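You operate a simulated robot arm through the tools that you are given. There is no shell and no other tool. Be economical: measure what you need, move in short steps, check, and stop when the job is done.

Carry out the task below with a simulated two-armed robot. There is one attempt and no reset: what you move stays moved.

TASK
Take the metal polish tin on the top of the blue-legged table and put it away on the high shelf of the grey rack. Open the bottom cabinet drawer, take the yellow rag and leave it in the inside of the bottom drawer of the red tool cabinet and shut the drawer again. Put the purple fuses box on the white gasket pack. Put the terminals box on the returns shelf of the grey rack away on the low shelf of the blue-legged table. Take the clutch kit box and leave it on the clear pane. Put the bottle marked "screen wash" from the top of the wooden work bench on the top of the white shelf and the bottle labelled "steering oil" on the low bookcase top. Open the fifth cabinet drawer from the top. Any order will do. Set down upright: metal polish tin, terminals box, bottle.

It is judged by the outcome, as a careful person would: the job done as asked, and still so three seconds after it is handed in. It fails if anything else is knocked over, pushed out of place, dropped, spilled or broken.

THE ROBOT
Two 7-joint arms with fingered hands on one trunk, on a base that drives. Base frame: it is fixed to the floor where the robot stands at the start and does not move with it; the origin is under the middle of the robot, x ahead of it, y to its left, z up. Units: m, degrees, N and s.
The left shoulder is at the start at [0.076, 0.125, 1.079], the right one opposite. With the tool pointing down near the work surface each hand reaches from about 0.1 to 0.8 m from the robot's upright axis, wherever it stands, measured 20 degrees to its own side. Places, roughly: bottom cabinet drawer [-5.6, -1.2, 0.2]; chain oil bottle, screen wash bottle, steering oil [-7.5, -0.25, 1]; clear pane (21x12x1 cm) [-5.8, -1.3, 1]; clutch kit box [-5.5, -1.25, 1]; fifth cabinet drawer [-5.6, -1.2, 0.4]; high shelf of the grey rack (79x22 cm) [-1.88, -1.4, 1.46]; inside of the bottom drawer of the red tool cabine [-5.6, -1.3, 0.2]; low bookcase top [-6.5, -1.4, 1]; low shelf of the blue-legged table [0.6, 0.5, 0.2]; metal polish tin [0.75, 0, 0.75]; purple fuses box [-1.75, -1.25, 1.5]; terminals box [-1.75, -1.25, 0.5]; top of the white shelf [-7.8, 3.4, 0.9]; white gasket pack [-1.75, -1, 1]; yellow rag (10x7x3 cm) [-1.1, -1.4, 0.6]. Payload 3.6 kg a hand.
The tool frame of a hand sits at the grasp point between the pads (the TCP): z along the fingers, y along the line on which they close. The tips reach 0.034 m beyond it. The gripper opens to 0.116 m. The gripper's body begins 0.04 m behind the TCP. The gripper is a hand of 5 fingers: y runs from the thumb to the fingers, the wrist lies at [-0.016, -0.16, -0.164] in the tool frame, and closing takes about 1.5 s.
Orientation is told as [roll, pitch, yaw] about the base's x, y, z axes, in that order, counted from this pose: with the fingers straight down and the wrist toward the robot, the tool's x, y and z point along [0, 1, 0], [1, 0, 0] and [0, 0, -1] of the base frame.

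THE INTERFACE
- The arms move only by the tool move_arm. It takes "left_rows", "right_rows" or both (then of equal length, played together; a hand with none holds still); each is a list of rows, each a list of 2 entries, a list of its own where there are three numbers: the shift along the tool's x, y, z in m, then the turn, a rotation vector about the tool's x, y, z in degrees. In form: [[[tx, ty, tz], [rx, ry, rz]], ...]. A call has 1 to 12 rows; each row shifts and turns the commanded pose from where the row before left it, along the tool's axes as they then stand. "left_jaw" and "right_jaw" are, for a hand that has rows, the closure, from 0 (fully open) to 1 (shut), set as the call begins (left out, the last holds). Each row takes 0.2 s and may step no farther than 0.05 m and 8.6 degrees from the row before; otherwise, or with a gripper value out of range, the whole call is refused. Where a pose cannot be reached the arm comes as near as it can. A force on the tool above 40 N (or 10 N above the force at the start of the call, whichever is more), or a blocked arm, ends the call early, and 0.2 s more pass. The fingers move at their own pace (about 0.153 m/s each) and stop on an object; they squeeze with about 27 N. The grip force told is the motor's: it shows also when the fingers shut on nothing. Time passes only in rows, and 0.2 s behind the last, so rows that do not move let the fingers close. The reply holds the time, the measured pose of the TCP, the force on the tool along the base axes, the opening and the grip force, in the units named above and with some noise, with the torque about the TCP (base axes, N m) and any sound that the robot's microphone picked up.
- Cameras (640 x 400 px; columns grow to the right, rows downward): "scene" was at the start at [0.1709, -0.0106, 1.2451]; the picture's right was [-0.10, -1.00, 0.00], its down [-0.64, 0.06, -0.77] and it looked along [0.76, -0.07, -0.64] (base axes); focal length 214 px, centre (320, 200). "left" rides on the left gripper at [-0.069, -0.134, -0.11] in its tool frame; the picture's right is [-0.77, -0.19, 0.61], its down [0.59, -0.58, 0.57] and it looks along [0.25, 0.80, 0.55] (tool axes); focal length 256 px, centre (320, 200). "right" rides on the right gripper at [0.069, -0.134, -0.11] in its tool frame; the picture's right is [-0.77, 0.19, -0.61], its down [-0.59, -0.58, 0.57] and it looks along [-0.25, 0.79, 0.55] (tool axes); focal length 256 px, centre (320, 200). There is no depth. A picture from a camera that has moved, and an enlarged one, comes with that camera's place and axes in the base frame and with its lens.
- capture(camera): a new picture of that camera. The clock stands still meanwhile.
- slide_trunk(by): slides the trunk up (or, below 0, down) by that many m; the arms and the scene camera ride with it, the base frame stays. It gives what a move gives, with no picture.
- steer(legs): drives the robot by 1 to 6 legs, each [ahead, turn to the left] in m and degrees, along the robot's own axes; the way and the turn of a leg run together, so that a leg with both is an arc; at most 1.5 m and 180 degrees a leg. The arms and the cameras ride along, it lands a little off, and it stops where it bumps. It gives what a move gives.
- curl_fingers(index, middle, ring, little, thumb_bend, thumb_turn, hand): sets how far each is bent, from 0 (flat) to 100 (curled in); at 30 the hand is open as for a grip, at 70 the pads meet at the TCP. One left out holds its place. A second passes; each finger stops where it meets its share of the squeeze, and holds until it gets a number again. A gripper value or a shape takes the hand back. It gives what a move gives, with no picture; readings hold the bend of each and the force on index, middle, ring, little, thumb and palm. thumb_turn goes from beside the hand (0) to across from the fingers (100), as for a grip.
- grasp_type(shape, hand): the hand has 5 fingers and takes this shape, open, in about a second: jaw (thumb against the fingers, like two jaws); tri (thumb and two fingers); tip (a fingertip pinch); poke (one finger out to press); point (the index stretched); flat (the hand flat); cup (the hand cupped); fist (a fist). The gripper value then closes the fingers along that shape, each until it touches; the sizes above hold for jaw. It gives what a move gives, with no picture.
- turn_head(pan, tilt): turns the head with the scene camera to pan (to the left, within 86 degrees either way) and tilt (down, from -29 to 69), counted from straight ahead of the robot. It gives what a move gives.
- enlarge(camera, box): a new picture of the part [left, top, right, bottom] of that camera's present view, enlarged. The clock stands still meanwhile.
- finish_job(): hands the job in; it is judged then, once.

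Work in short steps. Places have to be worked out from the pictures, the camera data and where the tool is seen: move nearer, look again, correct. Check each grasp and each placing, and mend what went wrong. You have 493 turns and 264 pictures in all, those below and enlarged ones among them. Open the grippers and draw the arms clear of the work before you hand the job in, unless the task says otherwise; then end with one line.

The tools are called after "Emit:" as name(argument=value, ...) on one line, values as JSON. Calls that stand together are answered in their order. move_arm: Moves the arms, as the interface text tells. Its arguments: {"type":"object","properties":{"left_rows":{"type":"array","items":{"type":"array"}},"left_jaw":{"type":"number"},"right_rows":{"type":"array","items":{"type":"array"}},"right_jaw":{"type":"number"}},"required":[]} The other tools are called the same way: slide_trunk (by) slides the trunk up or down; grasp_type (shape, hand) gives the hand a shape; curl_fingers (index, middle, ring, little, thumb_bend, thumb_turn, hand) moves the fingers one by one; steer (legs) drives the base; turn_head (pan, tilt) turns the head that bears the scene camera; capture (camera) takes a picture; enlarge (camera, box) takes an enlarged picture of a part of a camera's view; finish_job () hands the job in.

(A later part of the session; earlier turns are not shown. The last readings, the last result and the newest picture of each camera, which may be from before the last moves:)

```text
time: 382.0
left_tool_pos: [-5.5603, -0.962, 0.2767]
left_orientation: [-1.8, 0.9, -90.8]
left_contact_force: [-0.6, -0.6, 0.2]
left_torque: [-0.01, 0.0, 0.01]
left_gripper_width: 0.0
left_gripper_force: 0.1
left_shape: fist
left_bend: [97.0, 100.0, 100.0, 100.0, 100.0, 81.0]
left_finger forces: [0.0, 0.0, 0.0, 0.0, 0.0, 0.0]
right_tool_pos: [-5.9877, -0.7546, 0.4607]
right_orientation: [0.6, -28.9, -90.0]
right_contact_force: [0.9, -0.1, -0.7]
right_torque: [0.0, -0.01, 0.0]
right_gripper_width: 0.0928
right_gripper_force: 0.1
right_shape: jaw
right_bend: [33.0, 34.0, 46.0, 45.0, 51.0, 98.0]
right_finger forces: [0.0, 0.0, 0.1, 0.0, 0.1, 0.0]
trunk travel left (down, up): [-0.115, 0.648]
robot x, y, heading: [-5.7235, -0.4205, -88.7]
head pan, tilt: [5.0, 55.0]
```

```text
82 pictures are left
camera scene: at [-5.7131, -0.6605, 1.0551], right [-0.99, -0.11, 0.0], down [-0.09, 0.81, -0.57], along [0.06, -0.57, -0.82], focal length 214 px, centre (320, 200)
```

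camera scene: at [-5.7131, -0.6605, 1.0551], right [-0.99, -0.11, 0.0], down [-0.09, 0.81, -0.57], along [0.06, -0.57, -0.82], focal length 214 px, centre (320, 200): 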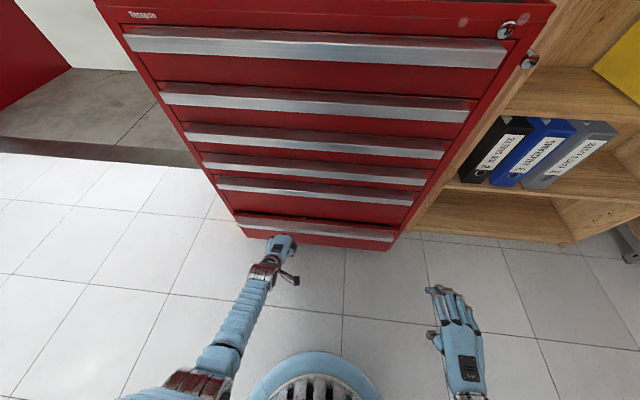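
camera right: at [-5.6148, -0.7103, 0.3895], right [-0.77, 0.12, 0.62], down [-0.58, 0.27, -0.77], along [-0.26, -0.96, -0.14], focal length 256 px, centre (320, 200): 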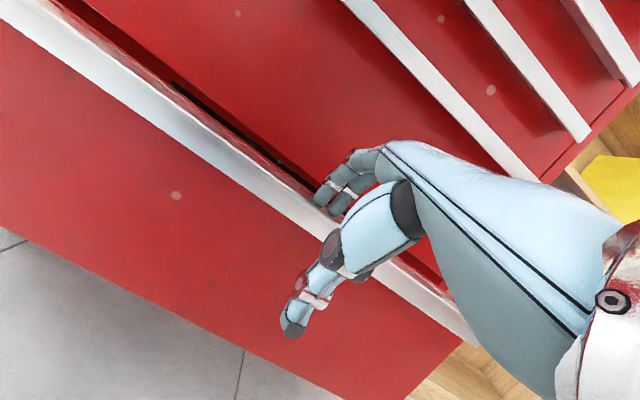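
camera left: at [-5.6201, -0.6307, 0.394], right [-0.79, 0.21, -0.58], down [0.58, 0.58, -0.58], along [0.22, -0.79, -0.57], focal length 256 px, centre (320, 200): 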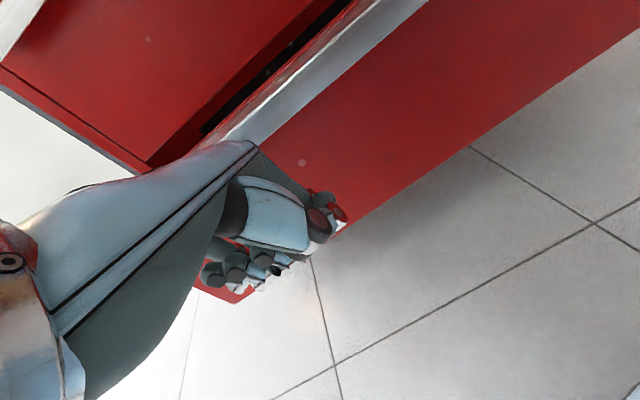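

Nearly shut. Push the rest until it stops.

Emit:
move_arm(left_rows=[[[0, 0.02, 0], [0, 0, 0]], [[0, 0.02, 0], [0, 0, 0]], [[0, 0.02, 0], [0, 0, 0]], [[0, 0.02, 0], [0, 0, 0]]])

Emit:
enlarge(camera="scene", box=[180, 130, 440, 290])

```text
time: 382.7
left_tool_pos: [-5.5574, -0.9997, 0.2687]
left_orientation: [-1.8, 2.0, -90.7]
left_contact_force: [-0.2, 3.9, -1.0]
left_torque: [-0.24, -0.02, 0.07]
left_gripper_width: 0.0001
left_gripper_force: 0.2
left_shape: fist
left_bend: [97.0, 100.0, 100.0, 100.0, 100.0, 81.0]
left_finger forces: [0.1, 3.8, 0.0, 0.1, 0.1, 0.0]
right_tool_pos: [-5.9868, -0.754, 0.4608]
right_orientation: [0.6, -29.0, -89.8]
right_contact_force: [0.2, -0.4, 0.9]
right_torque: [0.02, 0.01, -0.03]
right_gripper_width: 0.0928
right_gripper_force: 0.0
right_shape: jaw
right_bend: [33.0, 34.0, 46.0, 45.0, 51.0, 98.0]
right_finger forces: [0.1, 0.0, 0.0, 0.0, 0.0, 0.0]
trunk travel left (down, up): [-0.115, 0.648]
robot x, y, heading: [-5.724, -0.4208, -88.7]
head pan, tilt: [5.0, 55.0]
stopped in row 3 (left hand): the force on the tool passed its limit at 65 N (the readings are from after the stop); the commanded pose is now the measured one
```

```text
2.46 times, centred on (310, 210) of scene
camera zoom: at [-5.7122, -0.6597, 1.0551], right [-0.99, -0.11, 0.0], down [-0.09, 0.81, -0.57], along [0.06, -0.57, -0.82], focal length 528 px, centre (345, 175)
```

zoom: 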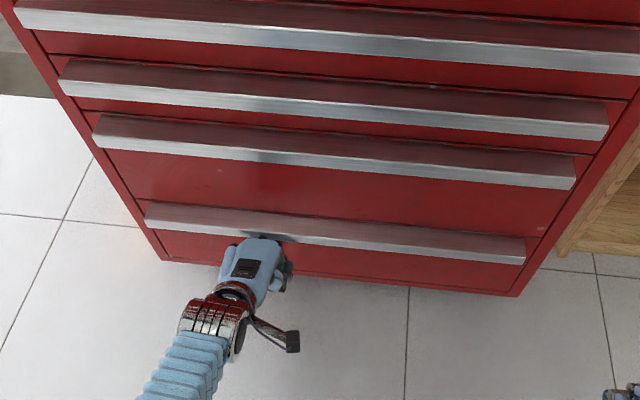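

The bottom drawer is shut with the rag inside. I'll pull the left hand back and set the right hand at the fifth drawer's ledge height.

Emit:
move_arm(left_rows=[[[0, -0.04, 0], [0, 0, 0]], [[0, -0.04, 0], [0, 0, 0]], [[0, -0.04, 0], [0, 0, 0]], [[0, -0.04, 0], [0, 0, 0]], [[0.02, 0, 0], [0, 0, 0]], [[0.02, 0, 0], [0, 0, 0]]], right_rows=[[[0.035, 0, 0], [2.2, 0, 0]], [[0.035, 0, 0], [2.2, 0, 0]], [[0.035, 0, 0], [2.2, 0, 0]], [[0.035, 0, 0], [2.2, 0, 0]], [[0.035, 0, 0], [0, 0, 0]], [[0.035, 0, 0], [0, 0, 0]]])

Emit:
slide_trunk(by=0.16)

Emit:
capture(camera="right")

Emit:
capture(camera="scene")

```text
time: 383.5
left_tool_pos: [-5.5544, -0.9035, 0.2739]
left_orientation: [-1.8, 1.9, -90.7]
left_contact_force: [-0.3, 0.0, 0.2]
left_torque: [-0.03, 0.02, 0.01]
left_gripper_width: 0.0001
left_gripper_force: 0.1
left_shape: fist
left_bend: [97.0, 100.0, 100.0, 100.0, 100.0, 81.0]
left_finger forces: [0.1, 0.0, 0.0, 0.1, 0.1, 0.1]
right_tool_pos: [-5.9086, -0.7532, 0.4634]
right_orientation: [-0.4, -24.0, -89.5]
right_contact_force: [-1.0, -3.4, 2.1]
right_torque: [0.5, -0.2, -0.07]
right_gripper_width: 0.0928
right_gripper_force: 0.0
right_shape: jaw
right_bend: [33.0, 34.0, 46.0, 45.0, 51.0, 98.0]
right_finger forces: [0.0, 0.0, 0.1, 0.1, 0.0, 0.0]
trunk travel left (down, up): [-0.115, 0.648]
robot x, y, heading: [-5.7256, -0.4189, -88.7]
head pan, tilt: [5.0, 55.0]
stopped in row 3 (right hand): the force on the tool passed its limit at 74 N (the readings are from after the stop); the commanded pose is now the measured one
```

```text
time: 385.3
left_tool_pos: [-5.5546, -0.901, 0.4324]
left_orientation: [-1.8, 1.9, -90.7]
left_contact_force: [0.0, -0.2, 0.2]
left_torque: [0.0, -0.01, 0.02]
left_gripper_width: 0.0
left_gripper_force: 0.1
left_shape: fist
left_bend: [97.0, 100.0, 100.0, 100.0, 100.0, 81.0]
left_finger forces: [0.1, 0.0, 0.0, 0.0, 0.0, 0.0]
right_tool_pos: [-5.9085, -0.7531, 0.6214]
right_orientation: [-0.5, -23.9, -89.6]
right_contact_force: [-0.2, -0.7, 0.3]
right_torque: [-0.01, -0.01, -0.01]
right_gripper_width: 0.0932
right_gripper_force: 0.1
right_shape: jaw
right_bend: [33.0, 34.0, 46.0, 45.0, 51.0, 98.0]
right_finger forces: [0.0, 0.0, 0.1, 0.0, 0.0, 0.1]
trunk travel left (down, up): [-0.275, 0.488]
robot x, y, heading: [-5.7292, -0.4196, -88.1]
head pan, tilt: [5.0, 55.0]
```

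```text
80 pictures are left
camera right: at [-5.841, -0.586, 0.6685], right [-0.76, 0.07, 0.64], down [-0.6, 0.3, -0.75], along [-0.24, -0.95, -0.18], focal length 256 px, centre (320, 200)
```

right: 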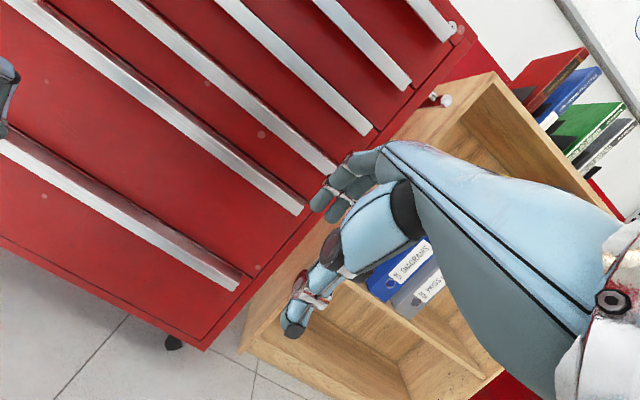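

```text
79 pictures are left
camera scene: at [-5.7142, -0.5783, 1.2238], right [-0.99, -0.11, 0.0], down [-0.09, 0.81, -0.57], along [0.06, -0.57, -0.82], focal length 214 px, centre (320, 200)
```

scene: 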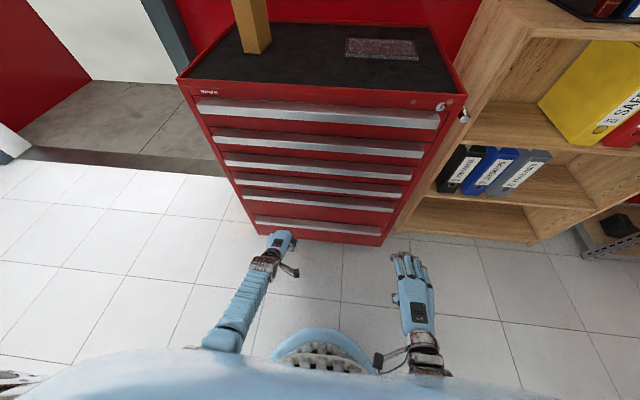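

I'll tilt the right fingers forward to 40° so they fit between ledges 4 and 5, and move in closer.

Emit:
move_arm(right_rows=[[[0, 0.02, 0.01], [-8, 0, 0]], [[0, 0, 0], [-8, 0, 0]], [[0.022, 0.017, 0.021], [0, 0, 0]], [[0.022, 0.017, 0.021], [0, 0, 0]], [[0.022, 0.017, 0.021], [0, 0, 0]], [[0.022, 0.017, 0.021], [0, 0, 0]], [[0.022, 0.017, 0.021], [0, 0, 0]]])

Emit:
capture(camera="right")

```text
time: 387.1
left_tool_pos: [-5.5553, -0.9021, 0.4345]
left_orientation: [-1.9, 2.0, -90.6]
left_contact_force: [-0.8, -0.3, 0.1]
left_torque: [0.02, -0.02, 0.0]
left_gripper_width: 0.0001
left_gripper_force: 0.1
left_shape: fist
left_bend: [97.0, 100.0, 100.0, 100.0, 100.0, 81.0]
left_finger forces: [0.1, 0.0, 0.0, 0.0, 0.0, 0.1]
right_tool_pos: [-5.8275, -0.8971, 0.5786]
right_orientation: [-6.1, -38.7, -84.9]
right_contact_force: [-0.5, -0.4, -1.0]
right_torque: [0.0, 0.02, -0.03]
right_gripper_width: 0.0928
right_gripper_force: 0.1
right_shape: jaw
right_bend: [33.0, 34.0, 46.0, 45.0, 51.0, 98.0]
right_finger forces: [0.0, 0.0, 0.0, 0.0, 0.0, 0.0]
trunk travel left (down, up): [-0.275, 0.488]
robot x, y, heading: [-5.7235, -0.4211, -88.8]
head pan, tilt: [5.0, 55.0]
stopped in row 7 (right hand): the arm was blocked; the commanded pose is now the measured one
```

```text
78 pictures are left
camera right: at [-5.7635, -0.7225, 0.5748], right [-0.72, 0.22, 0.65], down [-0.66, 0.08, -0.75], along [-0.22, -0.97, 0.09], focal length 256 px, centre (320, 200)
```

right: 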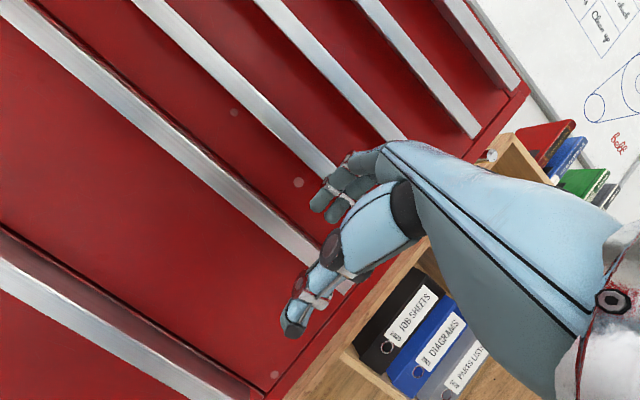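

Emit:
move_arm(right_rows=[[[0, 0.028, 0.022], [0, 0, 0]], [[0, 0.028, 0.022], [0, 0, 0]]])

Emit:
capture(camera="right")

```text
time: 387.7
left_tool_pos: [-5.5555, -0.902, 0.4341]
left_orientation: [-1.8, 2.0, -90.7]
left_contact_force: [0.3, -0.3, 0.2]
left_torque: [0.0, 0.03, -0.02]
left_gripper_width: 0.0001
left_gripper_force: 0.0
left_shape: fist
left_bend: [97.0, 100.0, 100.0, 100.0, 100.0, 81.0]
left_finger forces: [0.0, 0.1, 0.0, 0.0, 0.0, 0.0]
right_tool_pos: [-5.8264, -0.9643, 0.5806]
right_orientation: [-6.0, -38.5, -84.8]
right_contact_force: [0.1, 0.3, 0.5]
right_torque: [0.02, 0.03, 0.02]
right_gripper_width: 0.0929
right_gripper_force: 0.1
right_shape: jaw
right_bend: [33.0, 34.0, 46.0, 45.0, 51.0, 98.0]
right_finger forces: [0.0, 0.5, 0.1, 0.0, 0.0, 0.1]
trunk travel left (down, up): [-0.275, 0.488]
robot x, y, heading: [-5.7262, -0.4197, -88.6]
head pan, tilt: [5.0, 55.0]
```

```text
77 pictures are left
camera right: at [-5.7622, -0.7905, 0.5761], right [-0.72, 0.22, 0.66], down [-0.66, 0.08, -0.75], along [-0.22, -0.97, 0.09], focal length 256 px, centre (320, 200)
```

right: 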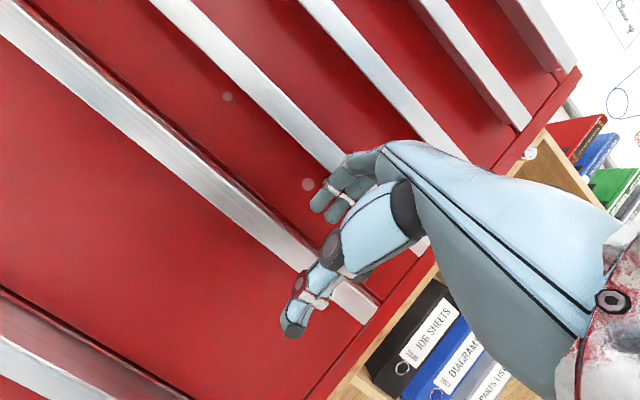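

Emit:
move_arm(right_rows=[[[0, 0.006, 0.014], [0, 0, 0]], [[0, -0.004, 0.014], [0, 0, 0]]])

Emit:
move_arm(right_rows=[[[0, -0.006, 0.01], [0, 0, 0]]])

Emit:
capture(camera="right")

```text
time: 388.3
left_tool_pos: [-5.5558, -0.9021, 0.4341]
left_orientation: [-1.8, 1.9, -90.7]
left_contact_force: [0.6, -0.3, -0.4]
left_torque: [-0.01, 0.03, 0.0]
left_gripper_width: 0.0003
left_gripper_force: 0.1
left_shape: fist
left_bend: [97.0, 100.0, 100.0, 100.0, 100.0, 81.0]
left_finger forces: [0.0, 0.0, 0.0, 0.1, 0.0, 0.1]
right_tool_pos: [-5.8243, -0.9838, 0.5598]
right_orientation: [-5.6, -38.5, -85.1]
right_contact_force: [1.1, 17.1, -7.2]
right_torque: [-0.79, 0.02, 0.02]
right_gripper_width: 0.0914
right_gripper_force: 0.1
right_shape: jaw
right_bend: [33.0, 38.0, 46.0, 45.0, 51.0, 98.0]
right_finger forces: [0.1, 18.4, 0.1, 0.1, 0.0, 0.0]
trunk travel left (down, up): [-0.275, 0.488]
robot x, y, heading: [-5.7237, -0.42, -88.8]
head pan, tilt: [5.0, 55.0]
```

```text
time: 388.7
left_tool_pos: [-5.5546, -0.9018, 0.4331]
left_orientation: [-1.7, 2.0, -90.6]
left_contact_force: [-0.3, 0.2, 0.4]
left_torque: [0.03, 0.01, -0.02]
left_gripper_width: 0.0001
left_gripper_force: 0.1
left_shape: fist
left_bend: [97.0, 100.0, 100.0, 100.0, 100.0, 81.0]
left_finger forces: [0.0, 0.1, 0.0, 0.0, 0.1, 0.0]
right_tool_pos: [-5.8257, -0.9887, 0.5498]
right_orientation: [-5.9, -38.9, -84.8]
right_contact_force: [0.7, 5.6, -4.0]
right_torque: [-0.29, 0.0, -0.01]
right_gripper_width: 0.0927
right_gripper_force: 0.0
right_shape: jaw
right_bend: [33.0, 36.0, 46.0, 45.0, 51.0, 98.0]
right_finger forces: [0.0, 6.6, 0.0, 0.1, 0.0, 0.0]
trunk travel left (down, up): [-0.275, 0.488]
robot x, y, heading: [-5.7265, -0.4212, -88.5]
head pan, tilt: [5.0, 55.0]
```

```text
76 pictures are left
camera right: at [-5.7614, -0.815, 0.5455], right [-0.72, 0.22, 0.65], down [-0.65, 0.08, -0.75], along [-0.22, -0.97, 0.09], focal length 256 px, centre (320, 200)
```

right: 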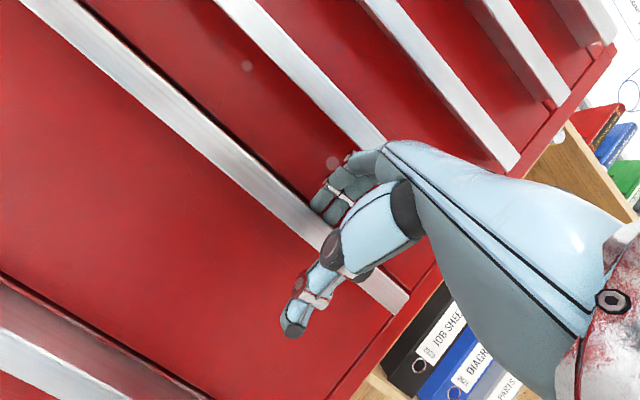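

Emit:
move_arm(right_rows=[[[0, -0.013, 0.008], [0, 0, 0]]])

Emit:
move_arm(right_rows=[[[0, -0.009, 0.009], [0, 0, 0]]])

```text
time: 389.1
left_tool_pos: [-5.5546, -0.9029, 0.4347]
left_orientation: [-1.9, 1.9, -90.7]
left_contact_force: [-0.5, -0.1, 0.9]
left_torque: [-0.03, 0.01, -0.04]
left_gripper_width: 0.0001
left_gripper_force: 0.1
left_shape: fist
left_bend: [97.0, 100.0, 100.0, 100.0, 100.0, 81.0]
left_finger forces: [0.1, 0.0, 0.1, 0.0, 0.0, 0.0]
right_tool_pos: [-5.8269, -0.9859, 0.5402]
right_orientation: [-5.9, -39.8, -84.9]
right_contact_force: [2.0, 1.6, 16.1]
right_torque: [-1.09, -0.03, 0.13]
right_gripper_width: 0.0956
right_gripper_force: 0.2
right_shape: jaw
right_bend: [33.0, 30.0, 46.0, 45.0, 51.0, 98.0]
right_finger forces: [7.3, 8.7, 0.3, 0.1, 0.0, 0.0]
trunk travel left (down, up): [-0.275, 0.488]
robot x, y, heading: [-5.7289, -0.4205, -88.2]
head pan, tilt: [5.0, 55.0]
```

```text
time: 389.5
left_tool_pos: [-5.5549, -0.9016, 0.4339]
left_orientation: [-1.9, 1.7, -90.7]
left_contact_force: [0.4, -0.1, -0.4]
left_torque: [-0.02, 0.01, 0.01]
left_gripper_width: 0.0
left_gripper_force: 0.0
left_shape: fist
left_bend: [97.0, 100.0, 100.0, 100.0, 100.0, 81.0]
left_finger forces: [0.1, 0.0, 0.0, 0.0, 0.0, 0.1]
right_tool_pos: [-5.8265, -0.9877, 0.5379]
right_orientation: [-6.0, -41.1, -84.9]
right_contact_force: [0.4, 9.3, 23.2]
right_torque: [-1.67, -0.06, 0.13]
right_gripper_width: 0.0952
right_gripper_force: 0.1
right_shape: jaw
right_bend: [32.0, 30.0, 46.0, 45.0, 51.0, 98.0]
right_finger forces: [11.8, 10.6, 1.4, 0.0, 0.0, 0.0]
trunk travel left (down, up): [-0.275, 0.488]
robot x, y, heading: [-5.7252, -0.4161, -88.9]
head pan, tilt: [5.0, 55.0]
stopped in row 1 (right hand): the force on the tool passed its limit at 43 N (the readings are from after the stop); the commanded pose is now the measured one
```

Pressing 23 N on ledge 5. Dragging outward.

Emit:
move_arm(right_rows=[[[0, -0.0215, -0.0125], [0, 0, 0]], [[0, -0.021, -0.0135], [0, 0, 0]], [[0, -0.021, -0.0135], [0, 0, 0]]])

Emit:
capture(camera="right")

```text
time: 390.3
left_tool_pos: [-5.555, -0.9016, 0.434]
left_orientation: [-1.8, 1.9, -90.8]
left_contact_force: [0.4, 0.1, -0.2]
left_torque: [-0.02, 0.01, 0.04]
left_gripper_width: 0.0
left_gripper_force: 0.1
left_shape: fist
left_bend: [97.0, 100.0, 100.0, 100.0, 100.0, 81.0]
left_finger forces: [0.1, 0.1, 0.0, 0.0, 0.0, 0.0]
right_tool_pos: [-5.8265, -0.9269, 0.5346]
right_orientation: [-6.1, -42.6, -84.9]
right_contact_force: [-0.6, -2.1, 22.0]
right_torque: [-1.44, -0.06, 0.04]
right_gripper_width: 0.0972
right_gripper_force: 0.0
right_shape: jaw
right_bend: [31.0, 30.0, 44.0, 45.0, 51.0, 98.0]
right_finger forces: [10.8, 9.7, 2.6, 0.1, 0.0, 0.0]
trunk travel left (down, up): [-0.275, 0.488]
robot x, y, heading: [-5.7286, -0.4176, -88.5]
head pan, tilt: [5.0, 55.0]
stopped in row 3 (right hand): the force on the tool passed its limit at 41 N (the readings are from after the stop); the commanded pose is now the measured one
```

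```text
75 pictures are left
camera right: at [-5.7629, -0.7535, 0.5188], right [-0.73, 0.26, 0.63], down [-0.65, 0.03, -0.76], along [-0.22, -0.96, 0.15], focal length 256 px, centre (320, 200)
```

right: 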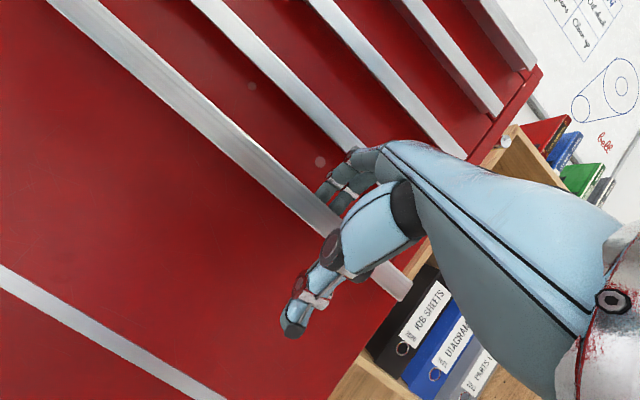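

It moved along with the hand (6 cm). Continuing to drag it further open.

Emit:
move_arm(right_rows=[[[0, -0.021, -0.0165], [0, 0, 0]], [[0, -0.021, -0.0155], [0, 0, 0]], [[0, -0.021, -0.0155], [0, 0, 0]]])

Emit:
move_arm(right_rows=[[[0, -0.021, -0.0165], [0, 0, 0]], [[0, -0.021, -0.0155], [0, 0, 0]], [[0, -0.021, -0.0155], [0, 0, 0]]])

Emit:
capture(camera="scene")

```text
time: 391.1
left_tool_pos: [-5.5542, -0.8993, 0.4331]
left_orientation: [-1.9, 2.0, -90.6]
left_contact_force: [-1.5, 11.6, 2.2]
left_torque: [-0.86, -0.13, 0.13]
left_gripper_width: 0.0002
left_gripper_force: 0.0
left_shape: fist
left_bend: [97.0, 100.0, 100.0, 100.0, 100.0, 81.0]
left_finger forces: [0.1, 11.1, 0.0, 0.0, 0.0, 0.0]
right_tool_pos: [-5.8281, -0.8465, 0.5271]
right_orientation: [-6.1, -43.0, -84.7]
right_contact_force: [2.9, -9.9, 34.4]
right_torque: [-1.96, 0.11, 0.2]
right_gripper_width: 0.1
right_gripper_force: 0.0
right_shape: jaw
right_bend: [30.0, 30.0, 42.0, 45.0, 51.0, 98.0]
right_finger forces: [13.8, 12.9, 7.9, 0.0, 0.0, 0.1]
trunk travel left (down, up): [-0.275, 0.488]
robot x, y, heading: [-5.724, -0.4191, -88.6]
head pan, tilt: [5.0, 55.0]
```

```text
time: 392.1
left_tool_pos: [-5.5531, -0.9021, 0.4328]
left_orientation: [-1.9, 1.9, -90.5]
left_contact_force: [0.1, -0.6, -0.1]
left_torque: [0.01, 0.01, 0.03]
left_gripper_width: 0.0
left_gripper_force: 0.0
left_shape: fist
left_bend: [97.0, 100.0, 100.0, 100.0, 100.0, 81.0]
left_finger forces: [0.1, 0.0, 0.0, 0.0, 0.0, 0.0]
right_tool_pos: [-5.8376, -0.8001, 0.5368]
right_orientation: [-7.3, -45.5, -83.6]
right_contact_force: [-0.3, 0.0, 1.2]
right_torque: [-0.02, 0.03, 0.0]
right_gripper_width: 0.0929
right_gripper_force: 0.1
right_shape: jaw
right_bend: [33.0, 34.0, 46.0, 45.0, 51.0, 98.0]
right_finger forces: [0.1, 0.1, 0.1, 0.0, 0.0, 0.0]
trunk travel left (down, up): [-0.275, 0.488]
robot x, y, heading: [-5.7269, -0.4214, -88.7]
head pan, tilt: [5.0, 55.0]
stopped in row 3 (right hand): the arm was blocked; the commanded pose is now the measured one
```

```text
74 pictures are left
camera scene: at [-5.7143, -0.5783, 1.2234], right [-0.99, -0.11, 0.0], down [-0.09, 0.81, -0.57], along [0.06, -0.57, -0.82], focal length 214 px, centre (320, 200)
```

scene: 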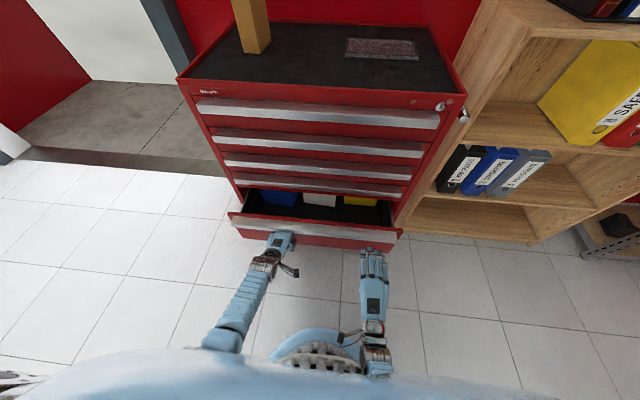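

The fifth drawer is open about 12 cm and touched my left fist. I'll back the left hand away and look inside.

Emit:
move_arm(left_rows=[[[0.0, -0.03, 0], [0, 0, 0]], [[0.02, -0.03, 0], [0, 0, 0]], [[0.03, -0.02, 0], [0, 0, 0]], [[0.03, -0.02, 0], [0, 0, 0]], [[0.03, 0, 0], [0, 0, 0]], [[0.03, 0, 0], [0, 0, 0]]])

Emit:
enlarge(camera="scene", box=[210, 160, 430, 300])

Emit:
capture(camera="right")

```text
time: 393.5
left_tool_pos: [-5.4116, -0.802, 0.4336]
left_orientation: [-1.9, 2.0, -90.6]
left_contact_force: [-0.3, -0.3, 0.0]
left_torque: [-0.01, -0.02, -0.02]
left_gripper_width: 0.0
left_gripper_force: 0.2
left_shape: fist
left_bend: [97.0, 100.0, 100.0, 100.0, 100.0, 81.0]
left_finger forces: [0.0, 0.0, 0.1, 0.0, 0.0, 0.0]
right_tool_pos: [-5.8368, -0.7992, 0.5368]
right_orientation: [-7.5, -45.4, -83.6]
right_contact_force: [0.6, 0.6, 0.1]
right_torque: [0.02, 0.02, 0.02]
right_gripper_width: 0.0928
right_gripper_force: 0.1
right_shape: jaw
right_bend: [33.0, 34.0, 46.0, 45.0, 51.0, 98.0]
right_finger forces: [0.1, 0.1, 0.0, 0.0, 0.0, 0.0]
trunk travel left (down, up): [-0.275, 0.488]
robot x, y, heading: [-5.7234, -0.4152, -88.6]
head pan, tilt: [5.0, 55.0]
```

```text
2.86 times, centred on (320, 230) of scene
camera zoom: at [-5.7142, -0.5787, 1.2239], right [-0.99, -0.11, 0.0], down [-0.09, 0.81, -0.57], along [0.06, -0.57, -0.82], focal length 613 px, centre (320, 114)
```

zoom: 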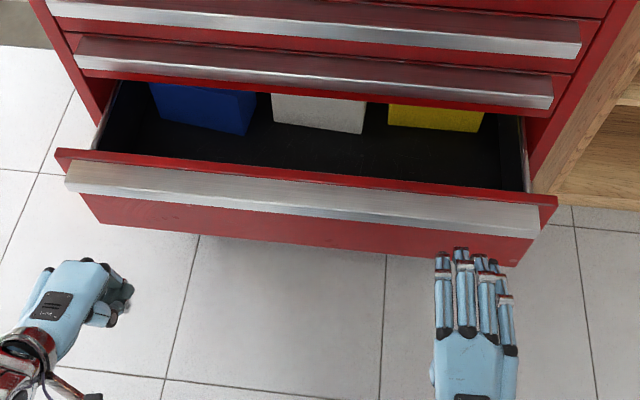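

```text
72 pictures are left
camera right: at [-5.7743, -0.626, 0.5119], right [-0.72, 0.29, 0.63], down [-0.66, -0.01, -0.75], along [-0.21, -0.96, 0.2], focal length 256 px, centre (320, 200)
```

right: 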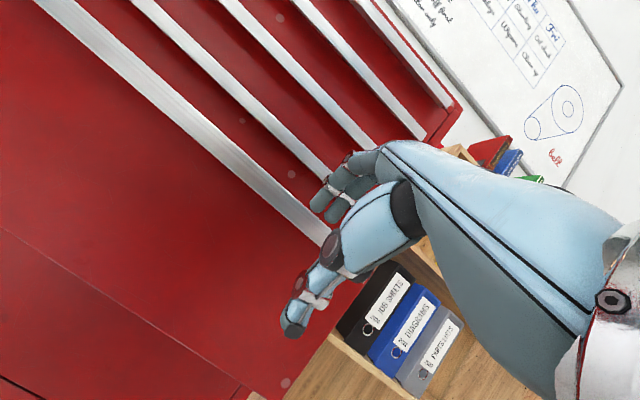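

Open about 14 cm. To open it wide I'll hook the right fingers inside behind the drawer front and pull by backing the base.

Emit:
move_arm(right_rows=[[[0, 0.028, -0.028], [0, 0, 0]], [[0, 0.028, -0.028], [0, 0, 0]], [[0, 0.02, -0.02], [0, 0, 0]], [[0, 0.0, 0.0], [8, 0, 0]], [[0, 0.0, 0.0], [8, 0, 0]], [[0, 0.027, 0.016], [0, 0, 0]], [[0, 0.027, 0.016], [0, 0, 0]], [[0, 0.027, 0.016], [0, 0, 0]]])

Emit:
capture(camera="right")

Emit:
enlarge(camera="scene", box=[210, 160, 430, 300])

```text
time: 395.5
left_tool_pos: [-5.4104, -0.8024, 0.4334]
left_orientation: [-2.0, 1.9, -90.7]
left_contact_force: [0.2, -1.0, -0.5]
left_torque: [-0.04, 0.02, 0.0]
left_gripper_width: 0.0
left_gripper_force: 0.2
left_shape: fist
left_bend: [97.0, 100.0, 100.0, 100.0, 100.0, 81.0]
left_finger forces: [0.0, 0.0, 0.0, 0.0, 0.1, 0.0]
right_tool_pos: [-5.8473, -0.8855, 0.6284]
right_orientation: [-11.2, -28.0, -81.2]
right_contact_force: [-0.4, -0.4, -0.1]
right_torque: [0.01, 0.0, -0.03]
right_gripper_width: 0.0929
right_gripper_force: 0.0
right_shape: jaw
right_bend: [33.0, 34.0, 46.0, 45.0, 51.0, 98.0]
right_finger forces: [0.0, 0.1, 0.0, 0.0, 0.0, 0.0]
trunk travel left (down, up): [-0.275, 0.488]
robot x, y, heading: [-5.725, -0.4212, -88.7]
head pan, tilt: [5.0, 55.0]
stopped in row 8 (right hand): the arm was blocked; the commanded pose is now the measured one
```

```text
71 pictures are left
camera right: at [-5.7853, -0.7105, 0.6491], right [-0.66, 0.09, 0.75], down [-0.73, 0.19, -0.66], along [-0.2, -0.98, -0.06], focal length 256 px, centre (320, 200)
```

right: 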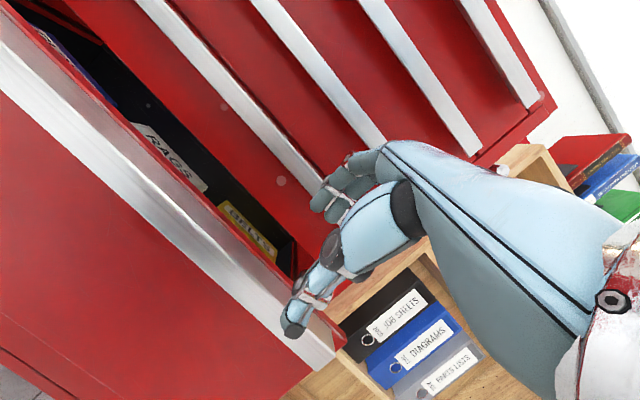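

```text
2.86 times, centred on (320, 230) of scene
camera zoom: at [-5.7142, -0.5785, 1.2239], right [-0.99, -0.11, 0.0], down [-0.09, 0.81, -0.57], along [0.06, -0.57, -0.82], focal length 613 px, centre (320, 114)
```

zoom: 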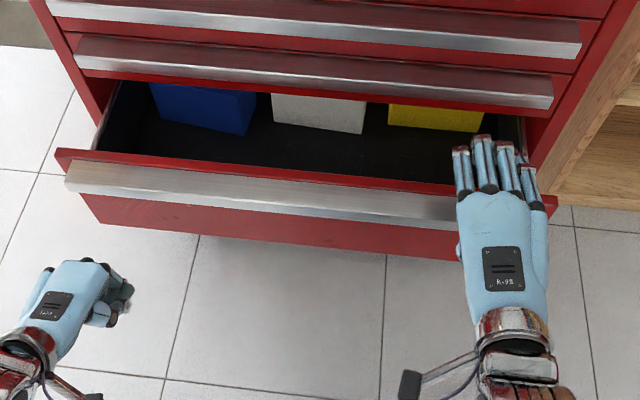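

Emit:
move_arm(right_rows=[[[0.03, 0.012, 0.0], [0, 0, 0]], [[0.025, 0.012, 0.0], [0, 0, 0]]])

Emit:
move_arm(right_rows=[[[0, -0.012, 0.025], [0, 0, 0]], [[0, -0.012, 0.025], [0, 0, 0]], [[0, -0.012, 0.025], [0, 0, 0]]])

Emit:
enlarge(camera="scene", box=[210, 160, 430, 300])

```text
time: 396.2
left_tool_pos: [-5.4123, -0.8038, 0.4324]
left_orientation: [-1.9, 1.9, -90.6]
left_contact_force: [-0.8, 0.2, 0.3]
left_torque: [0.0, 0.01, -0.02]
left_gripper_width: 0.0
left_gripper_force: 0.1
left_shape: fist
left_bend: [97.0, 100.0, 100.0, 100.0, 100.0, 81.0]
left_finger forces: [0.1, 0.0, 0.0, 0.0, 0.0, 0.0]
right_tool_pos: [-5.8396, -0.8867, 0.6057]
right_orientation: [-20.5, -25.0, -73.7]
right_contact_force: [0.2, 0.2, -1.1]
right_torque: [-0.02, 0.01, 0.01]
right_gripper_width: 0.0931
right_gripper_force: 0.0
right_shape: jaw
right_bend: [33.0, 34.0, 46.0, 45.0, 51.0, 98.0]
right_finger forces: [0.0, 0.0, 0.0, 0.1, 0.0, 0.0]
trunk travel left (down, up): [-0.275, 0.488]
robot x, y, heading: [-5.7218, -0.4203, -88.5]
head pan, tilt: [5.0, 55.0]
stopped in row 2 (right hand): the arm was blocked; the commanded pose is now the measured one
```

```text
time: 397.1
left_tool_pos: [-5.4098, -0.7995, 0.4339]
left_orientation: [-1.9, 1.8, -90.3]
left_contact_force: [0.8, 0.7, 0.4]
left_torque: [-0.01, -0.04, 0.04]
left_gripper_width: 0.0001
left_gripper_force: 0.0
left_shape: fist
left_bend: [97.0, 100.0, 100.0, 100.0, 100.0, 81.0]
left_finger forces: [0.0, 0.1, 0.0, 0.0, 0.0, 0.0]
right_tool_pos: [-5.8557, -0.9052, 0.5509]
right_orientation: [-20.9, -28.2, -72.9]
right_contact_force: [3.5, -2.4, 21.4]
right_torque: [-1.43, -0.32, 0.29]
right_gripper_width: 0.0969
right_gripper_force: 0.0
right_shape: jaw
right_bend: [30.0, 30.0, 46.0, 45.0, 51.0, 98.0]
right_finger forces: [15.8, 8.3, 0.0, 0.0, 0.1, 0.0]
trunk travel left (down, up): [-0.275, 0.488]
robot x, y, heading: [-5.7249, -0.417, -88.4]
head pan, tilt: [5.0, 55.0]
stopped in row 3 (right hand): the force on the tool passed its limit at 43 N (the readings are from after the stop); the commanded pose is now the measured one
```

```text
2.86 times, centred on (320, 230) of scene
camera zoom: at [-5.7128, -0.5769, 1.2243], right [-0.99, -0.11, 0.0], down [-0.09, 0.81, -0.57], along [0.07, -0.57, -0.82], focal length 613 px, centre (320, 114)
```

zoom: 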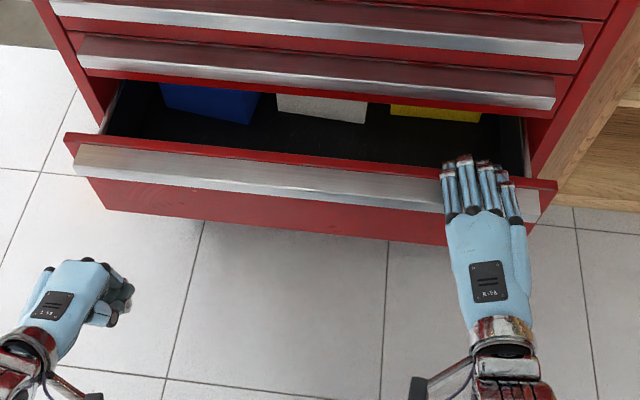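

The right hand is at an awkward limit. I'll lift it away and use the left hand to straddle and grip the drawer front (thumb outside, fingers inside).

Emit:
grasp_type(hand="left", shape="jaw")

Emit:
move_arm(right_rows=[[[0, 0, -0.03], [0, 0, 0]], [[0, -0.03, -0.03], [0, 0, 0]], [[-0.03, -0.03, -0.02], [0, 5, -5]], [[-0.03, -0.03, 0], [0, 5, -5]], [[-0.02, 0, 0], [0, 5, -5]], [[0, 0, 0], [0, 5, 0]]], left_rows=[[[0, 0, -0.045], [0, 0, 0]], [[0, 0, -0.045], [0, 0, 0]], [[0, 0, -0.045], [0, 0, 0]], [[0, 0, -0.045], [0, 0, 0]], [[-0.03, 0.0, -0.02], [0, 0, 0]], [[-0.04, 0.02, 0], [0, 0, 0]]])

Emit:
capture(camera="left")

Emit:
capture(camera="scene")

```text
time: 397.9
left_tool_pos: [-5.4109, -0.8015, 0.4338]
left_orientation: [-1.9, 1.8, -90.6]
left_contact_force: [0.2, -1.0, 0.4]
left_torque: [0.02, -0.02, 0.01]
left_gripper_width: 0.1159
left_gripper_force: 0.0
left_shape: jaw
left_bend: [30.0, 30.0, 30.0, 30.0, 30.0, 97.0]
left_finger forces: [0.0, 0.0, 0.0, 0.0, 0.0, 0.0]
right_tool_pos: [-5.857, -0.9021, 0.5479]
right_orientation: [-21.0, -28.1, -72.9]
right_contact_force: [8.6, -0.4, 27.7]
right_torque: [-1.87, -0.33, 0.54]
right_gripper_width: 0.0981
right_gripper_force: 0.0
right_shape: jaw
right_bend: [30.0, 30.0, 46.0, 45.0, 51.0, 98.0]
right_finger forces: [18.4, 10.9, 0.0, 0.0, 0.1, 0.1]
trunk travel left (down, up): [-0.275, 0.488]
robot x, y, heading: [-5.7254, -0.4177, -88.2]
head pan, tilt: [5.0, 55.0]
```

```text
time: 399.4
left_tool_pos: [-5.4755, -0.8281, 0.6337]
left_orientation: [-1.7, 1.9, -90.6]
left_contact_force: [-0.4, 0.2, -0.3]
left_torque: [-0.01, 0.0, -0.05]
left_gripper_width: 0.116
left_gripper_force: 0.0
left_shape: jaw
left_bend: [30.0, 30.0, 30.0, 30.0, 30.0, 97.0]
left_finger forces: [0.0, 0.1, 0.1, 0.0, 0.0, 0.0]
right_tool_pos: [-5.9409, -0.8028, 0.5913]
right_orientation: [-7.2, -23.0, -57.4]
right_contact_force: [-0.4, -0.3, -0.6]
right_torque: [0.01, -0.01, 0.02]
right_gripper_width: 0.0929
right_gripper_force: 0.0
right_shape: jaw
right_bend: [33.0, 34.0, 46.0, 45.0, 51.0, 98.0]
right_finger forces: [0.1, 0.0, 0.1, 0.0, 0.1, 0.0]
trunk travel left (down, up): [-0.275, 0.488]
robot x, y, heading: [-5.7238, -0.4169, -88.5]
head pan, tilt: [5.0, 55.0]
```

```text
68 pictures are left
camera left: at [-5.5404, -0.6974, 0.7517], right [-0.79, 0.21, -0.58], down [0.58, 0.59, -0.56], along [0.22, -0.78, -0.59], focal length 256 px, centre (320, 200)
```

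left: 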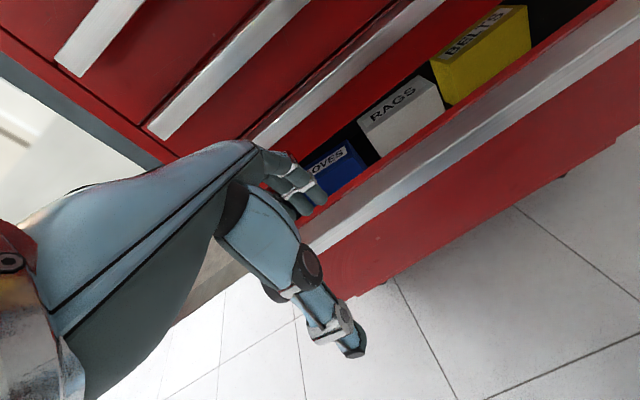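

```text
67 pictures are left
camera scene: at [-5.7146, -0.5786, 1.2238], right [-0.99, -0.11, 0.0], down [-0.09, 0.81, -0.57], along [0.07, -0.57, -0.82], focal length 214 px, centre (320, 200)
```

scene: 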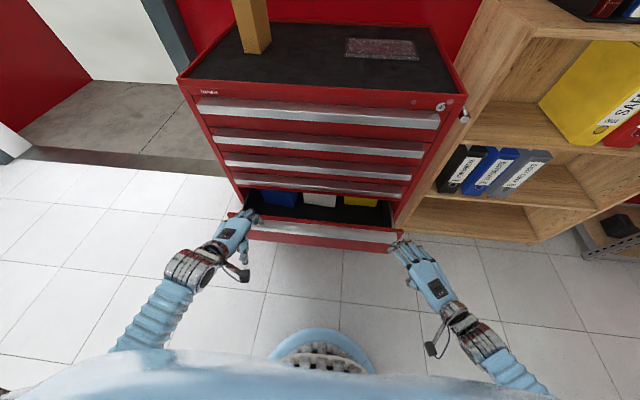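

Emit:
move_arm(left_rows=[[[-0.01, 0.036, 0], [0, 0, 0]], [[-0.01, 0.036, 0], [0, 0, 0]], [[0, 0, 0.03], [0, 0, 0]], [[0, 0, 0.03], [0, 0, 0]], [[0, 0, 0.025], [0, 0, 0]]])

Emit:
capture(camera="left")

```text
time: 400.6
left_tool_pos: [-5.4956, -0.8976, 0.55]
left_orientation: [-1.7, 1.4, -90.4]
left_contact_force: [0.4, -1.1, 9.5]
left_torque: [-0.48, -0.41, 0.0]
left_gripper_width: 0.1159
left_gripper_force: 0.1
left_shape: jaw
left_bend: [30.0, 30.0, 30.0, 28.0, 30.0, 97.0]
left_finger forces: [0.1, 0.0, 0.1, 7.7, 0.1, 0.0]
right_tool_pos: [-5.9399, -0.8028, 0.5906]
right_orientation: [-7.4, -22.9, -57.3]
right_contact_force: [-0.5, 0.1, -0.7]
right_torque: [-0.03, -0.02, 0.02]
right_gripper_width: 0.0927
right_gripper_force: 0.0
right_shape: jaw
right_bend: [33.0, 34.0, 46.0, 45.0, 51.0, 98.0]
right_finger forces: [0.0, 0.1, 0.2, 0.0, 0.0, 0.1]
trunk travel left (down, up): [-0.275, 0.488]
robot x, y, heading: [-5.7228, -0.415, -88.4]
head pan, tilt: [5.0, 55.0]
```

```text
66 pictures are left
camera left: at [-5.5604, -0.7649, 0.6663], right [-0.79, 0.21, -0.58], down [0.58, 0.59, -0.57], along [0.22, -0.78, -0.58], focal length 256 px, centre (320, 200)
```

left: 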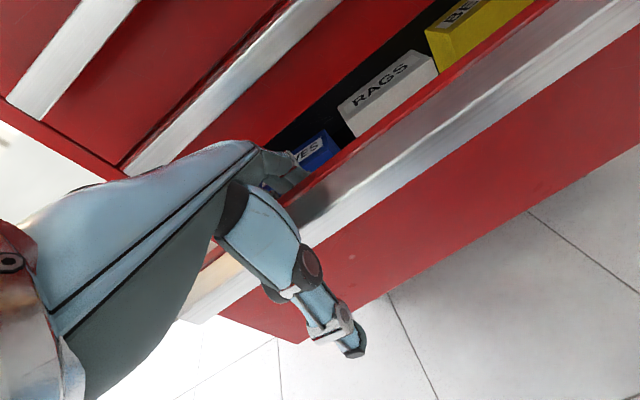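

The fingers are behind the drawer front. Closing the grip on it and pulling by backing the base.

Emit:
move_arm(left_rows=[[[0, 0, -0.003], [0, 0, 0]], [[0, 0, 0], [0, 0, 0]], [[0, 0, 0], [0, 0, 0]], [[0, 0, 0], [0, 0, 0]], [[0, 0, 0], [0, 0, 0]], [[0, 0, 0], [0, 0, 0]]], left_jaw=0.8)

Emit:
steer(legs=[[-0.1, 0]])

Emit:
capture(camera="scene")

```text
time: 401.9
left_tool_pos: [-5.4974, -0.8958, 0.5491]
left_orientation: [-1.9, 2.0, -90.5]
left_contact_force: [-0.8, 1.9, -16.4]
left_torque: [-0.76, 0.09, -0.23]
left_gripper_width: 0.057
left_gripper_force: 27.2
left_shape: jaw
left_bend: [45.0, 49.0, 64.0, 65.0, 61.0, 99.0]
left_finger forces: [15.1, 8.6, 3.5, 2.2, 30.6, 0.0]
right_tool_pos: [-5.9388, -0.8029, 0.5892]
right_orientation: [-7.3, -23.0, -57.3]
right_contact_force: [0.6, -0.1, 0.4]
right_torque: [-0.01, -0.05, 0.0]
right_gripper_width: 0.0932
right_gripper_force: 0.0
right_shape: jaw
right_bend: [33.0, 34.0, 46.0, 45.0, 51.0, 98.0]
right_finger forces: [0.0, 0.0, 0.1, 0.1, 0.1, 0.1]
trunk travel left (down, up): [-0.275, 0.488]
robot x, y, heading: [-5.7271, -0.4191, -88.3]
head pan, tilt: [5.0, 55.0]
```

```text
time: 403.1
left_tool_pos: [-5.4965, -0.7959, 0.5495]
left_orientation: [-1.8, 2.0, -90.3]
left_contact_force: [7.5, 4.2, -19.1]
left_torque: [-0.85, -0.16, -0.14]
left_gripper_width: 0.0564
left_gripper_force: 27.0
left_shape: jaw
left_bend: [45.0, 49.0, 64.0, 65.0, 61.0, 100.0]
left_finger forces: [15.2, 9.0, 3.1, 1.8, 32.0, 0.0]
right_tool_pos: [-5.9417, -0.7065, 0.5919]
right_orientation: [-7.3, -22.9, -57.3]
right_contact_force: [-0.6, 0.6, 1.0]
right_torque: [0.01, 0.01, 0.0]
right_gripper_width: 0.0932
right_gripper_force: 0.0
right_shape: jaw
right_bend: [33.0, 34.0, 46.0, 45.0, 51.0, 98.0]
right_finger forces: [0.0, 0.1, 0.0, 0.1, 0.0, 0.0]
trunk travel left (down, up): [-0.275, 0.488]
robot x, y, heading: [-5.7267, -0.3217, -88.3]
head pan, tilt: [5.0, 55.0]
```

```text
65 pictures are left
camera scene: at [-5.7152, -0.4813, 1.2238], right [-0.99, -0.11, 0.0], down [-0.09, 0.81, -0.57], along [0.07, -0.57, -0.82], focal length 214 px, centre (320, 200)
```

scene: 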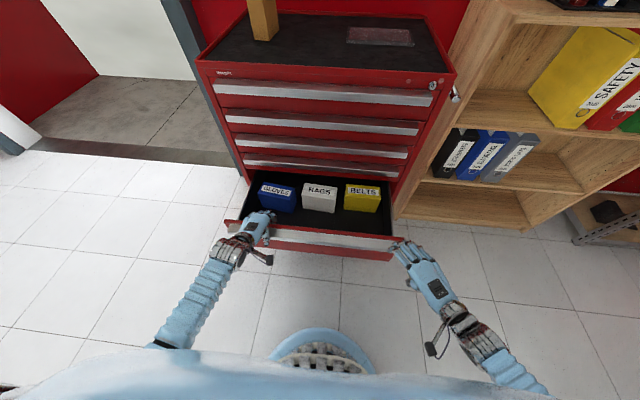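

The drawer follows well. A bit more, to be clearly open.

Emit:
steer(legs=[[-0.08, 0]])

Emit:
capture(camera="scene")

```text
time: 404.1
left_tool_pos: [-5.4969, -0.7204, 0.5502]
left_orientation: [-1.7, 2.0, -90.2]
left_contact_force: [11.6, -0.8, -9.4]
left_torque: [-0.93, -0.21, -0.15]
left_gripper_width: 0.0568
left_gripper_force: 27.2
left_shape: jaw
left_bend: [45.0, 49.0, 65.0, 65.0, 61.0, 100.0]
left_finger forces: [16.0, 9.3, 3.7, 2.1, 30.9, 0.0]
right_tool_pos: [-5.944, -0.6304, 0.5908]
right_orientation: [-7.3, -22.9, -57.0]
right_contact_force: [-0.3, 0.6, 0.4]
right_torque: [0.02, 0.0, 0.0]
right_gripper_width: 0.093
right_gripper_force: 0.1
right_shape: jaw
right_bend: [33.0, 34.0, 46.0, 45.0, 51.0, 98.0]
right_finger forces: [0.0, 0.0, 0.1, 0.1, 0.1, 0.0]
trunk travel left (down, up): [-0.275, 0.488]
robot x, y, heading: [-5.7316, -0.2471, -88.2]
head pan, tilt: [5.0, 55.0]
```

```text
64 pictures are left
camera scene: at [-5.7171, -0.4057, 1.2238], right [-0.99, -0.12, 0.0], down [-0.1, 0.81, -0.57], along [0.07, -0.57, -0.82], focal length 214 px, centre (320, 200)
```

scene: 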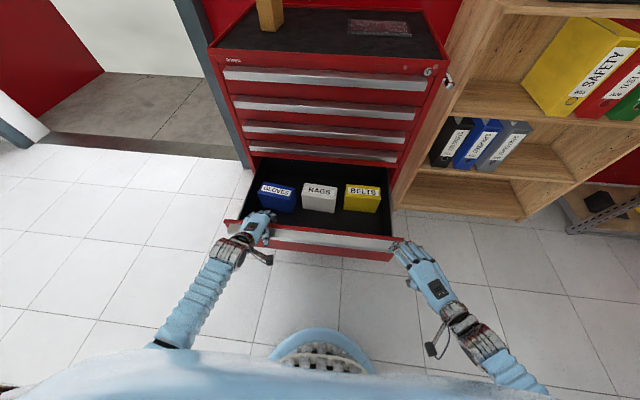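

It's wide open (about 32 cm), but that would block me from the cabinet top, where the clutch kit still has to be moved. I'll push it back to about 15 cm for now while I hold it, release, do the clutch kit, and reopen afterwards.

Emit:
steer(legs=[[0.17, 0]])

Emit:
move_arm(left_rows=[[[0, 0, 0], [0, 0, 0]], [[0, 0, 0], [0, 0, 0]], [[0, 0, 0], [0, 0, 0]], [[0, 0, 0], [0, 0, 0]], [[0, 0, -0.03], [0, 0, 0]], [[0, 0, -0.04], [0, 0, 0]], [[0, -0.02, -0.04], [0, 0, 0]], [[0, -0.03, -0.03], [0, 0, 0]]], left_jaw=0)

Emit:
capture(camera="scene")

```text
time: 405.6
left_tool_pos: [-5.4929, -0.8893, 0.5506]
left_orientation: [-1.8, 2.1, -90.1]
left_contact_force: [-28.1, 0.0, -8.3]
left_torque: [-0.84, 0.46, -0.52]
left_gripper_width: 0.0567
left_gripper_force: 27.1
left_shape: jaw
left_bend: [49.0, 49.0, 64.0, 64.0, 62.0, 98.0]
left_finger forces: [15.2, 9.4, 3.3, 1.9, 30.4, 0.0]
right_tool_pos: [-5.9372, -0.8018, 0.591]
right_orientation: [-7.2, -23.0, -56.9]
right_contact_force: [0.2, 0.3, 0.1]
right_torque: [0.01, -0.03, 0.02]
right_gripper_width: 0.0931
right_gripper_force: 0.0
right_shape: jaw
right_bend: [33.0, 34.0, 46.0, 45.0, 51.0, 98.0]
right_finger forces: [0.0, 0.0, 0.1, 0.0, 0.1, 0.0]
trunk travel left (down, up): [-0.275, 0.488]
robot x, y, heading: [-5.7245, -0.4165, -88.4]
head pan, tilt: [5.0, 55.0]
```

```text
time: 407.4
left_tool_pos: [-5.4881, -0.8429, 0.6904]
left_orientation: [-1.9, 2.2, -90.1]
left_contact_force: [0.8, 0.5, 0.8]
left_torque: [0.0, 0.03, 0.01]
left_gripper_width: 0.1162
left_gripper_force: 0.0
left_shape: jaw
left_bend: [30.0, 30.0, 30.0, 30.0, 30.0, 97.0]
left_finger forces: [0.0, 0.0, 0.0, 0.1, 0.1, 0.0]
right_tool_pos: [-5.9374, -0.8021, 0.5915]
right_orientation: [-7.4, -23.0, -56.8]
right_contact_force: [0.2, -0.3, 0.2]
right_torque: [0.02, 0.02, 0.01]
right_gripper_width: 0.0931
right_gripper_force: 0.1
right_shape: jaw
right_bend: [33.0, 34.0, 46.0, 45.0, 51.0, 98.0]
right_finger forces: [0.0, 0.0, 0.1, 0.1, 0.0, 0.0]
trunk travel left (down, up): [-0.275, 0.488]
robot x, y, heading: [-5.7264, -0.4178, -88.4]
head pan, tilt: [5.0, 55.0]
```

```text
63 pictures are left
camera scene: at [-5.713, -0.5756, 1.2239], right [-0.99, -0.12, 0.0], down [-0.1, 0.81, -0.57], along [0.07, -0.57, -0.82], focal length 214 px, centre (320, 200)
```

scene: 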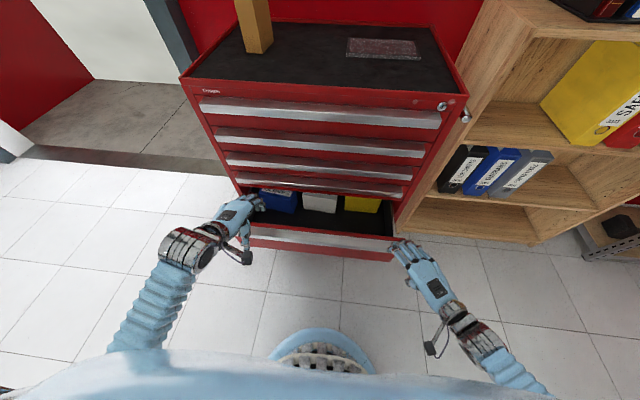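

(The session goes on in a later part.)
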